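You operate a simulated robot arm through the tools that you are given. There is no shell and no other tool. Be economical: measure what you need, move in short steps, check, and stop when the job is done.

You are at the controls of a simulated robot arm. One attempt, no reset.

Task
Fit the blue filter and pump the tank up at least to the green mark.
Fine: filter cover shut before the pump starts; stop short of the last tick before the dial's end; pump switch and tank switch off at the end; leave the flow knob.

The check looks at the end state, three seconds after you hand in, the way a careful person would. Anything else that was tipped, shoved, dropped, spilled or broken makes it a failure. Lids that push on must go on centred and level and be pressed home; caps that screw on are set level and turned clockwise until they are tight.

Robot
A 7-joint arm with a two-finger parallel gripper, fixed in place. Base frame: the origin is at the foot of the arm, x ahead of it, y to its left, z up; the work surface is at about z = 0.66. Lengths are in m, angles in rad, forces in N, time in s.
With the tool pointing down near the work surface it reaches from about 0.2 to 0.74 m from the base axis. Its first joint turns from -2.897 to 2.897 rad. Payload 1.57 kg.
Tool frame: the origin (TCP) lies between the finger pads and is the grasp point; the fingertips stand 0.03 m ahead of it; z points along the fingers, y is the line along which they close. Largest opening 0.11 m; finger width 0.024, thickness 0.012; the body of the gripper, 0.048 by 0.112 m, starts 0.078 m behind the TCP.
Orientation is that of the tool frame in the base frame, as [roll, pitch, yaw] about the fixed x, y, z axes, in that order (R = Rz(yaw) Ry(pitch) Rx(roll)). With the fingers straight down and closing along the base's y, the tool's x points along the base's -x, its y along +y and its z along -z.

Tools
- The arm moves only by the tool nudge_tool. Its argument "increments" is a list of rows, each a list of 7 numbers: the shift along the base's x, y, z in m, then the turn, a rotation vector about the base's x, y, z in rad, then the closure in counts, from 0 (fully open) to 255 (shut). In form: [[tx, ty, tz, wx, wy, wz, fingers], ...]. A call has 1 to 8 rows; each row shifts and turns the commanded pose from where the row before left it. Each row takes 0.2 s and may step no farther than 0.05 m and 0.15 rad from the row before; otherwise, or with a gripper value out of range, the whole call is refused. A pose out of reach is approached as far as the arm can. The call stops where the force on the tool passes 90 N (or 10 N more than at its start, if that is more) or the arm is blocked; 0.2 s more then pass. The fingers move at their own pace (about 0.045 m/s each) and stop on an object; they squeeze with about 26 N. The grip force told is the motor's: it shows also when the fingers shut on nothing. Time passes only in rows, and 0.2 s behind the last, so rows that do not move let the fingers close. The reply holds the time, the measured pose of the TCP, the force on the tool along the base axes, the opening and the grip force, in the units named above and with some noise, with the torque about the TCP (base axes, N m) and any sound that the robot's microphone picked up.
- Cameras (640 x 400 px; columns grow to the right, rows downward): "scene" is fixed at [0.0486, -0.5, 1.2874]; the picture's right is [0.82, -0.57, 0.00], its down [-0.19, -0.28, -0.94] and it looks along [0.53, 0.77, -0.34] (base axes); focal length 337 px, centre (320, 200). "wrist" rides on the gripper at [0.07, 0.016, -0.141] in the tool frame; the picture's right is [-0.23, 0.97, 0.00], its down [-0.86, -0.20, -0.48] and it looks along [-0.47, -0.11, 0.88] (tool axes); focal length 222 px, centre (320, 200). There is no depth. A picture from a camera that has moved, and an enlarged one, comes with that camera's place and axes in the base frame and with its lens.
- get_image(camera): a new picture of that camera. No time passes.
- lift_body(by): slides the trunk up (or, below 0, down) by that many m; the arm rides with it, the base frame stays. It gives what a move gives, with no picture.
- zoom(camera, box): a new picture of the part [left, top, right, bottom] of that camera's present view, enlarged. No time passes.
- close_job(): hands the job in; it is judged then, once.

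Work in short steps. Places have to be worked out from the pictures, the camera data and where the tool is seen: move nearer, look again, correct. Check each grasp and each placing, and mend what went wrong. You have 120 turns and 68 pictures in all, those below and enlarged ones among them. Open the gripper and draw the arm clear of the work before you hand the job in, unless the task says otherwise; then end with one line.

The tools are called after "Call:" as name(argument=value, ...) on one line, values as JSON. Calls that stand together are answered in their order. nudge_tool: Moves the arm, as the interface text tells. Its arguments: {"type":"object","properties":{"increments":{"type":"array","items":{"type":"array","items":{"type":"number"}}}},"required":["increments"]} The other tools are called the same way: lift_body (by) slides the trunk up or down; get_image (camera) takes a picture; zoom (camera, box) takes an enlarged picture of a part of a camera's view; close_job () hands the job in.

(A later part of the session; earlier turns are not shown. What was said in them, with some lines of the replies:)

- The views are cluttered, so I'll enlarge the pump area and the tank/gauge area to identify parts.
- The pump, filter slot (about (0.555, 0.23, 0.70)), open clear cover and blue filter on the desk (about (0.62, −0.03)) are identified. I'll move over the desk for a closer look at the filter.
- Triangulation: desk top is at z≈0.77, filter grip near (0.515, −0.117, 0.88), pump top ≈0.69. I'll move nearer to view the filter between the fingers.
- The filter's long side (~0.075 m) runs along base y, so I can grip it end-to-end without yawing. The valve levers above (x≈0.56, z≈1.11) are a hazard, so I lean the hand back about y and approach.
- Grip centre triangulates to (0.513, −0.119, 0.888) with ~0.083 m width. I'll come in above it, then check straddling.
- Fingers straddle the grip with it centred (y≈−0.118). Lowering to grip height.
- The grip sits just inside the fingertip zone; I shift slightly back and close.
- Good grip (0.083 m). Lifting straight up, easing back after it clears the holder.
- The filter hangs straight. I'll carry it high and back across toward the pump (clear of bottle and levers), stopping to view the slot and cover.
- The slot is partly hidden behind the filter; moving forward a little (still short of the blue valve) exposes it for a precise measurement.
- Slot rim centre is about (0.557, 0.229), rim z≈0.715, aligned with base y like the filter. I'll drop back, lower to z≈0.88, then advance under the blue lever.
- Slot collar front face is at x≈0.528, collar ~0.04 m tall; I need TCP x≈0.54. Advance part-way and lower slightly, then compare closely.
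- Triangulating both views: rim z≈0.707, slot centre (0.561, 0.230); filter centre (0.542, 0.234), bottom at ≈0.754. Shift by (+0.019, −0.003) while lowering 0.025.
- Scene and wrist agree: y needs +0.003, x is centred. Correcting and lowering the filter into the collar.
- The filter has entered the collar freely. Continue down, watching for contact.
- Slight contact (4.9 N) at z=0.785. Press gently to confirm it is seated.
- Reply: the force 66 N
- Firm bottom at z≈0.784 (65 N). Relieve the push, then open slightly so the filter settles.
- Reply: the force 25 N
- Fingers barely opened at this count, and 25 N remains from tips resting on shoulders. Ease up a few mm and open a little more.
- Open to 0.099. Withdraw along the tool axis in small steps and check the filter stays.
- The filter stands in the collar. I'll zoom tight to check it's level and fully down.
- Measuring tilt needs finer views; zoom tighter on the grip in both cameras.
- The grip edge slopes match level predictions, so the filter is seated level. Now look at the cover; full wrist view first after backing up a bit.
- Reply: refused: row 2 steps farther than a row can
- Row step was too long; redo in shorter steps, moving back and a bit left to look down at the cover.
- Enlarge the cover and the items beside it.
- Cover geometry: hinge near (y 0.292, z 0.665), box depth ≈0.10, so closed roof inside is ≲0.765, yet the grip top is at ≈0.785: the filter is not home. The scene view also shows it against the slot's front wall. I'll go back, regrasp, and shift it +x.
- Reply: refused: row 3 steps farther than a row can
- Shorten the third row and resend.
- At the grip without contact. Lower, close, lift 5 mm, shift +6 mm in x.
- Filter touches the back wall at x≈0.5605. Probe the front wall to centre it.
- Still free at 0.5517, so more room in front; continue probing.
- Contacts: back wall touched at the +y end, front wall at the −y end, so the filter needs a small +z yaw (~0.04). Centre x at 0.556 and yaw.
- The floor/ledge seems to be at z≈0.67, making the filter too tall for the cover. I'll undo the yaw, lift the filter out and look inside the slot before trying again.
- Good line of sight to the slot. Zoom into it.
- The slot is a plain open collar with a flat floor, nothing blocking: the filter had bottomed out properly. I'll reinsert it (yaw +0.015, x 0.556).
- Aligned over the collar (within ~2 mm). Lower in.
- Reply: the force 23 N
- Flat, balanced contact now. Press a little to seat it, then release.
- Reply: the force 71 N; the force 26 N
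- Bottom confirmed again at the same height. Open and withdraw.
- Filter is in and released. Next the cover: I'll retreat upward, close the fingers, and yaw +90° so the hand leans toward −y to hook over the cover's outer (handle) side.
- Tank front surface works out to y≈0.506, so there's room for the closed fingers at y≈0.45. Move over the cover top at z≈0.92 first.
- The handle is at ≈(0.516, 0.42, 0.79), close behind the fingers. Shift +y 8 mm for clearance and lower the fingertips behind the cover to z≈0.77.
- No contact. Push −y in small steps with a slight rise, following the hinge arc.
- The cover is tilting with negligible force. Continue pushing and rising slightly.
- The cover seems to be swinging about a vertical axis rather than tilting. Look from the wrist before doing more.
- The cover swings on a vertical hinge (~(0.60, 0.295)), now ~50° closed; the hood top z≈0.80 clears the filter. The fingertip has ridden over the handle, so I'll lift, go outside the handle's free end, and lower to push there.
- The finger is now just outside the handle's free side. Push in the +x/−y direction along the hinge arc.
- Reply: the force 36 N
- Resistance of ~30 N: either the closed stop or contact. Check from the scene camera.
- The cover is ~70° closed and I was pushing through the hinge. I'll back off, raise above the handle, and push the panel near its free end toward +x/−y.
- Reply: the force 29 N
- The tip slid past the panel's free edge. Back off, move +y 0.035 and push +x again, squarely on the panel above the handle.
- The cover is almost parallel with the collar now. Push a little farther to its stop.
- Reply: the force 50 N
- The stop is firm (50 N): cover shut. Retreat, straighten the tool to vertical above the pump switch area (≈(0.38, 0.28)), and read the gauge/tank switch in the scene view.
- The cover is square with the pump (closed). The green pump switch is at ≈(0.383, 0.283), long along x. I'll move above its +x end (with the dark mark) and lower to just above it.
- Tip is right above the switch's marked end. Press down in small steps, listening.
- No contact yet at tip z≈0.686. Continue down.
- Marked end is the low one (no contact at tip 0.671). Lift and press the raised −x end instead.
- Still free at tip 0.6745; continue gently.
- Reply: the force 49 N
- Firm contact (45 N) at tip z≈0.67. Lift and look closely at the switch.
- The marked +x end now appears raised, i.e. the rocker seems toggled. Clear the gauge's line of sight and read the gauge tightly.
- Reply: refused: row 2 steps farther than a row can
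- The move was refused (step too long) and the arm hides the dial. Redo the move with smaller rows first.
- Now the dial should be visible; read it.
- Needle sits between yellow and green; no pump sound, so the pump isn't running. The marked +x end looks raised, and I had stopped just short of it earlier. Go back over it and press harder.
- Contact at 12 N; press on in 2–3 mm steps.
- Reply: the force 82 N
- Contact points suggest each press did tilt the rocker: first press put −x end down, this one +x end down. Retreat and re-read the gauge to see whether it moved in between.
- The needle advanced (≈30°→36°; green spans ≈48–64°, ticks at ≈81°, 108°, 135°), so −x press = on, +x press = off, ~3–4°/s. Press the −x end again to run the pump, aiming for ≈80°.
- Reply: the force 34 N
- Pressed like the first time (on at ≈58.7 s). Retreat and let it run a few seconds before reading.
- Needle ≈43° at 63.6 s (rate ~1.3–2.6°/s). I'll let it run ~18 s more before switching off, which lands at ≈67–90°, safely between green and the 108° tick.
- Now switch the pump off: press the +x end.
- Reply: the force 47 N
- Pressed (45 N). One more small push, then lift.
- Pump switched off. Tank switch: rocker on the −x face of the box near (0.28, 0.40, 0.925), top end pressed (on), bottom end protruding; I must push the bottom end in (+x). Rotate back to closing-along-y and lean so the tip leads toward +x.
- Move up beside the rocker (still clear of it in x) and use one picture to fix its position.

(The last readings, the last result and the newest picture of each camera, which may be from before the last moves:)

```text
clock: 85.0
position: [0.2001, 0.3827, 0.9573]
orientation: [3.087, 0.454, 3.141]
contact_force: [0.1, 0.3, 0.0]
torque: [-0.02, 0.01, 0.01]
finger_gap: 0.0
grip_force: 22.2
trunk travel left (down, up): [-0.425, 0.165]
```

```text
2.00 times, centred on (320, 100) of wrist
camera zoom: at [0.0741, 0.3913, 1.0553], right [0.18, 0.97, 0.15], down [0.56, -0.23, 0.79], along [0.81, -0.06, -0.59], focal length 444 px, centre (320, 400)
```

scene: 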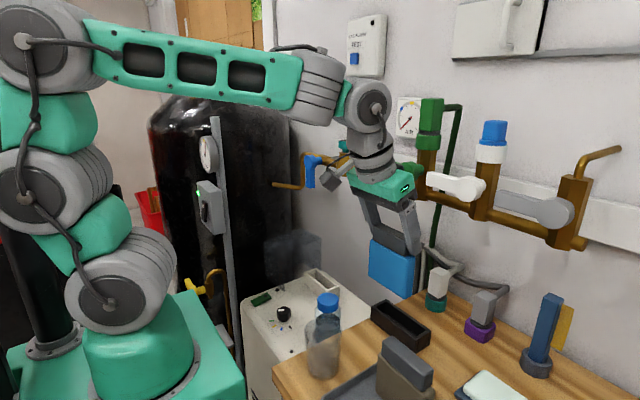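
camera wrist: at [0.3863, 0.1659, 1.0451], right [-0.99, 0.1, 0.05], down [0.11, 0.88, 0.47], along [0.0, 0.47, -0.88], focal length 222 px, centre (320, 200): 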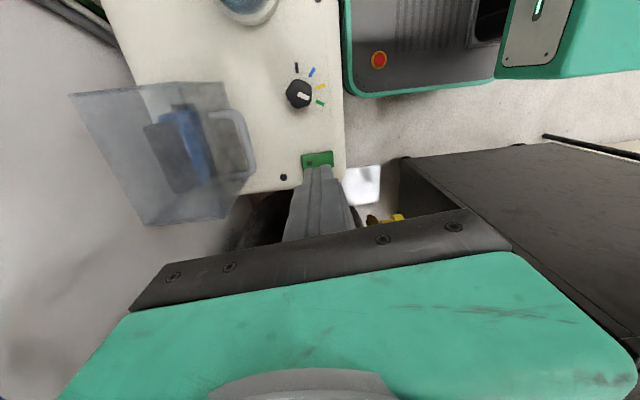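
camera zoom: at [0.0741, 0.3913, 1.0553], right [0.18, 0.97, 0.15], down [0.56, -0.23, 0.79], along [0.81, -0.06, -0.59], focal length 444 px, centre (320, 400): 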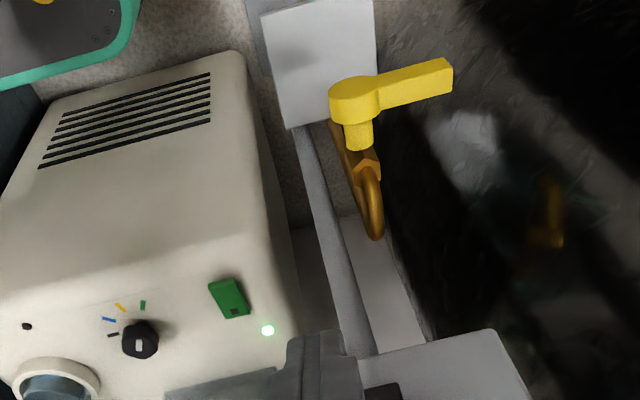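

Key finding: the pump's indicator lamp (the formerly black dot) is now lit, so +x-down is actually ON and −x-down OFF (fits the needle: it only advanced after +x presses, ~3.3°/s). It's been on since ≈79.5 s (≈60° now). Go straight back and press the −x end to stop it in range.

Call:
nudge_tool(increments=[[0, -0.045, 0, 0, 0.15, 0, 255], [0.04, -0.025, -0.01, 0, 0.15, 0, 255], [0.045, -0.015, -0.01, 0, 0.15, 0, 255], [0.045, -0.01, -0.015, 0, 0, 0, 255], [0.036, -0.007, -0.03, 0, 0, 0, 255], [0, 0, -0.048, 0, 0, 0, 255], [0, 0, -0.048, 0, 0, 0, 255], [0, 0, -0.048, 0, 0, 0, 255]])

Call:
nudge_tool(increments=[[0, 0, -0.03, 0, 0, 0, 255], [0, 0, -0.012, 0, 0, 0, 255], [0, 0, -0.006, 0, 0, 0, 255], [0, 0, -0.005, 0, 0, 0, 255]])

```text
clock: 86.8
position: [0.3662, 0.2783, 0.748]
orientation: [3.089, 0.004, 3.14]
contact_force: [-0.7, -0.9, 0.0]
torque: [0.0, 0.03, 0.01]
finger_gap: 0.0
grip_force: 21.2
trunk travel left (down, up): [-0.425, 0.165]
```

```text
clock: 87.8
position: [0.3646, 0.2785, 0.701]
orientation: [3.085, 0.008, -3.14]
contact_force: [-16.9, -13.7, 54.9]
torque: [-0.56, -0.17, 0.31]
finger_gap: 0.0
grip_force: 21.4
trunk travel left (down, up): [-0.425, 0.165]
```

Stopped (55 N on the −x end at ≈87.6 s, needle should be ≈70°). Now back toward the tank rocker with the lean restored, staying short of it in x.

Call:
nudge_tool(increments=[[0, 0, 0.045, 0, 0, 0, 255], [0, 0, 0.045, 0, 0, 0, 255], [-0.038, 0, 0.028, 0, -0.15, 0, 255], [-0.038, 0.01, 0.025, 0, -0.15, 0, 255], [-0.038, 0.01, 0.025, 0, -0.15, 0, 255], [-0.03, 0.01, 0.035, 0, 0, 0, 255], [-0.01, 0.03, 0.025, 0, 0, 0, 255]])

```text
clock: 89.4
position: [0.2106, 0.3386, 0.9235]
orientation: [3.088, 0.455, 3.138]
contact_force: [0.3, 0.8, 0.5]
torque: [0.0, 0.01, -0.02]
finger_gap: 0.0
grip_force: 20.7
trunk travel left (down, up): [-0.425, 0.165]
```

Line up with the rocker in y (0.41) at tip z≈0.90, then advance to contact in small steps.

Call:
nudge_tool(increments=[[0, 0.035, 0.002, 0, 0, 0, 255], [0, 0.035, 0.002, 0, 0, 0, 255], [0.015, 0, 0, 0, 0, 0, 255], [0.012, 0, 0, 0, 0, 0, 255]])

Call:
nudge_tool(increments=[[0.006, 0, 0, 0, 0, 0, 255], [0.005, 0, 0, 0, 0, 0, 255]])

```text
clock: 90.4
position: [0.24, 0.408, 0.9259]
orientation: [3.09, 0.453, -3.141]
contact_force: [-0.2, 0.0, -0.6]
torque: [-0.01, 0.04, 0.03]
finger_gap: 0.0
grip_force: 21.5
trunk travel left (down, up): [-0.425, 0.165]
```

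```text
clock: 91.0
position: [0.2517, 0.4098, 0.9285]
orientation: [3.088, 0.455, 3.14]
contact_force: [0.1, 0.4, 0.7]
torque: [-0.02, -0.01, 0.02]
finger_gap: 0.0
grip_force: 21.4
trunk travel left (down, up): [-0.425, 0.165]
```

No contact yet (leading edge x≈0.276). Continue.

Call:
nudge_tool(increments=[[0.005, 0, 0, 0, 0, 0, 255], [0.004, 0, 0, 0, 0, 0, 255]])

Call:
nudge_tool(increments=[[0.004, 0, 0, 0, 0, 0, 255], [0.003, 0, 0, 0, 0, 0, 255]])

```text
clock: 91.6
position: [0.2583, 0.4099, 0.9273]
orientation: [3.088, 0.452, -3.142]
contact_force: [-5.3, -0.4, 0.0]
torque: [-0.06, 0.1, 0.0]
finger_gap: 0.0001
grip_force: 21.3
trunk travel left (down, up): [-0.425, 0.165]
```

```text
clock: 92.2
position: [0.2584, 0.4093, 0.9288]
orientation: [3.09, 0.452, -3.137]
contact_force: [-49.4, -4.6, 2.7]
torque: [0.27, 1.01, 0.02]
finger_gap: 0.0
grip_force: 20.8
trunk travel left (down, up): [-0.425, 0.165]
```

Rigid contact (49 N) at z≈0.908. To be sure I pressed the rocker and not the box just beneath it, back off, raise 8 mm and press again, noting where contact begins.

Call:
nudge_tool(increments=[[-0.02, 0, 0, 0, 0, 0, 255], [0, 0, 0.008, 0, 0, 0, 255], [0.008, 0, 0, 0, 0, 0, 255], [0, 0, 0, 0, 0, 0, 255]])

Call:
nudge_tool(increments=[[0.003, 0, 0, 0, 0, 0, 255], [0, 0, 0, 0, 0, 0, 255]])

Call:
nudge_tool(increments=[[0.003, 0, 0, 0, 0, 0, 255], [0, 0, 0, 0, 0, 0, 255]])

Call:
nudge_tool(increments=[[0.003, 0, 0, 0, 0, 0, 255], [0, 0, 0, 0, 0, 0, 255]])

```text
clock: 93.2
position: [0.2537, 0.4092, 0.9349]
orientation: [3.089, 0.453, 3.14]
contact_force: [0.4, -0.3, -0.5]
torque: [0.02, 0.01, -0.01]
finger_gap: 0.0
grip_force: 21.9
trunk travel left (down, up): [-0.425, 0.165]
```

```text
clock: 93.8
position: [0.2569, 0.41, 0.9357]
orientation: [3.089, 0.452, 3.141]
contact_force: [0.2, 0.3, -0.2]
torque: [0.02, -0.02, 0.0]
finger_gap: 0.0001
grip_force: 21.2
trunk travel left (down, up): [-0.425, 0.165]
```

```text
clock: 94.4
position: [0.2577, 0.4093, 0.9357]
orientation: [3.088, 0.452, -3.14]
contact_force: [-11.3, -1.2, -0.8]
torque: [-0.03, 0.22, -0.05]
finger_gap: 0.0
grip_force: 21.1
trunk travel left (down, up): [-0.425, 0.165]
```

```text
clock: 95.0
position: [0.2573, 0.4099, 0.935]
orientation: [3.092, 0.452, -3.137]
contact_force: [-44.3, -2.1, -1.3]
torque: [0.1, 0.99, -0.01]
finger_gap: 0.0
grip_force: 21.3
trunk travel left (down, up): [-0.425, 0.165]
```

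Contact begins slightly earlier when higher, i.e. the surface now slopes out toward the top: bottom end is in (off). Retreat to a clear pose for the last check picture, opening the gripper.

Call:
nudge_tool(increments=[[-0.035, 0, 0.005, 0, 0, 0, 255], [0, -0.048, 0.008, 0, 0, 0, 255], [0, -0.048, 0.008, 0, 0, 0, 255], [0.03, -0.03, 0.02, 0, 0.15, 0, 255], [0.03, -0.03, 0.025, 0, 0.15, 0, 255], [0.03, -0.025, 0.03, 0, 0.15, 0, 200], [0.03, -0.01, 0.035, 0, 0, 0, 100], [0.02, -0.01, 0.04, 0, 0, 0, 0]])

Call:
nudge_tool(increments=[[0.005, -0.02, 0.04, 0, 0, 0, 0], [0, -0.01, 0.045, 0, 0, 0, 0], [0, 0, 0.03, 0, 0, 0, 0], [0, 0, 0, 0, 0, 0, 0]])

```text
clock: 96.8
position: [0.3686, 0.2066, 1.1044]
orientation: [3.089, 0.003, 3.141]
contact_force: [0.3, 0.0, 0.2]
torque: [-0.02, 0.0, 0.0]
finger_gap: 0.0643
grip_force: 0.1
trunk travel left (down, up): [-0.425, 0.165]
```

```text
clock: 97.8
position: [0.3645, 0.1788, 1.1295]
orientation: [3.088, 0.004, 3.141]
contact_force: [0.2, 0.0, 0.5]
torque: [0.0, -0.02, 0.02]
finger_gap: 0.1101
grip_force: 0.0
out of reach, approached as far as the arm can: row 1, 2, 3
trunk travel left (down, up): [-0.425, 0.165]
```

Arm is clear with the gripper open. Use the last picture to check gauge, tank LED, pump lamp and cover together.

Call:
zoom(camera="scene", box=[190, 130, 330, 315])

```text
2.16 times, centred on (260, 222) of scene
camera zoom: at [0.0486, -0.5, 1.2874], right [0.82, -0.57, 0.0], down [-0.19, -0.28, -0.94], along [0.53, 0.77, -0.34], focal length 728 px, centre (450, 151)
```

zoom: 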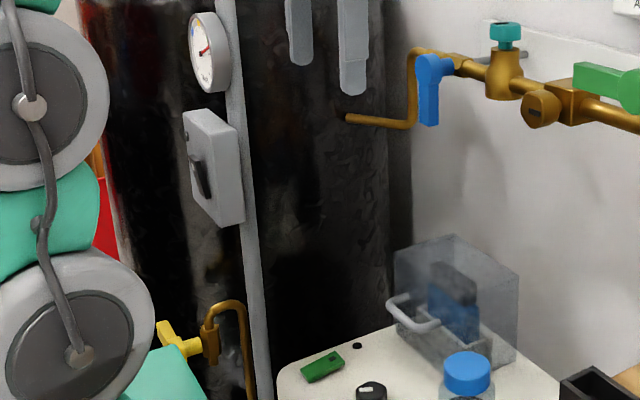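

Gauge reads ≈68°, past the green mark and well short of the end ticks. The tank LED and pump lamp are both dark, and the cover is closed over the filter. The arm is clear and the gripper open, so I'm handing in.

Call:
close_job()

```text
The job is handed in.
```

The blue filter is fitted under the shut cover. The tank gauge is just past the green mark and well short of the last tick. The pump and tank switches are both off, and I did not touch the flow knob.
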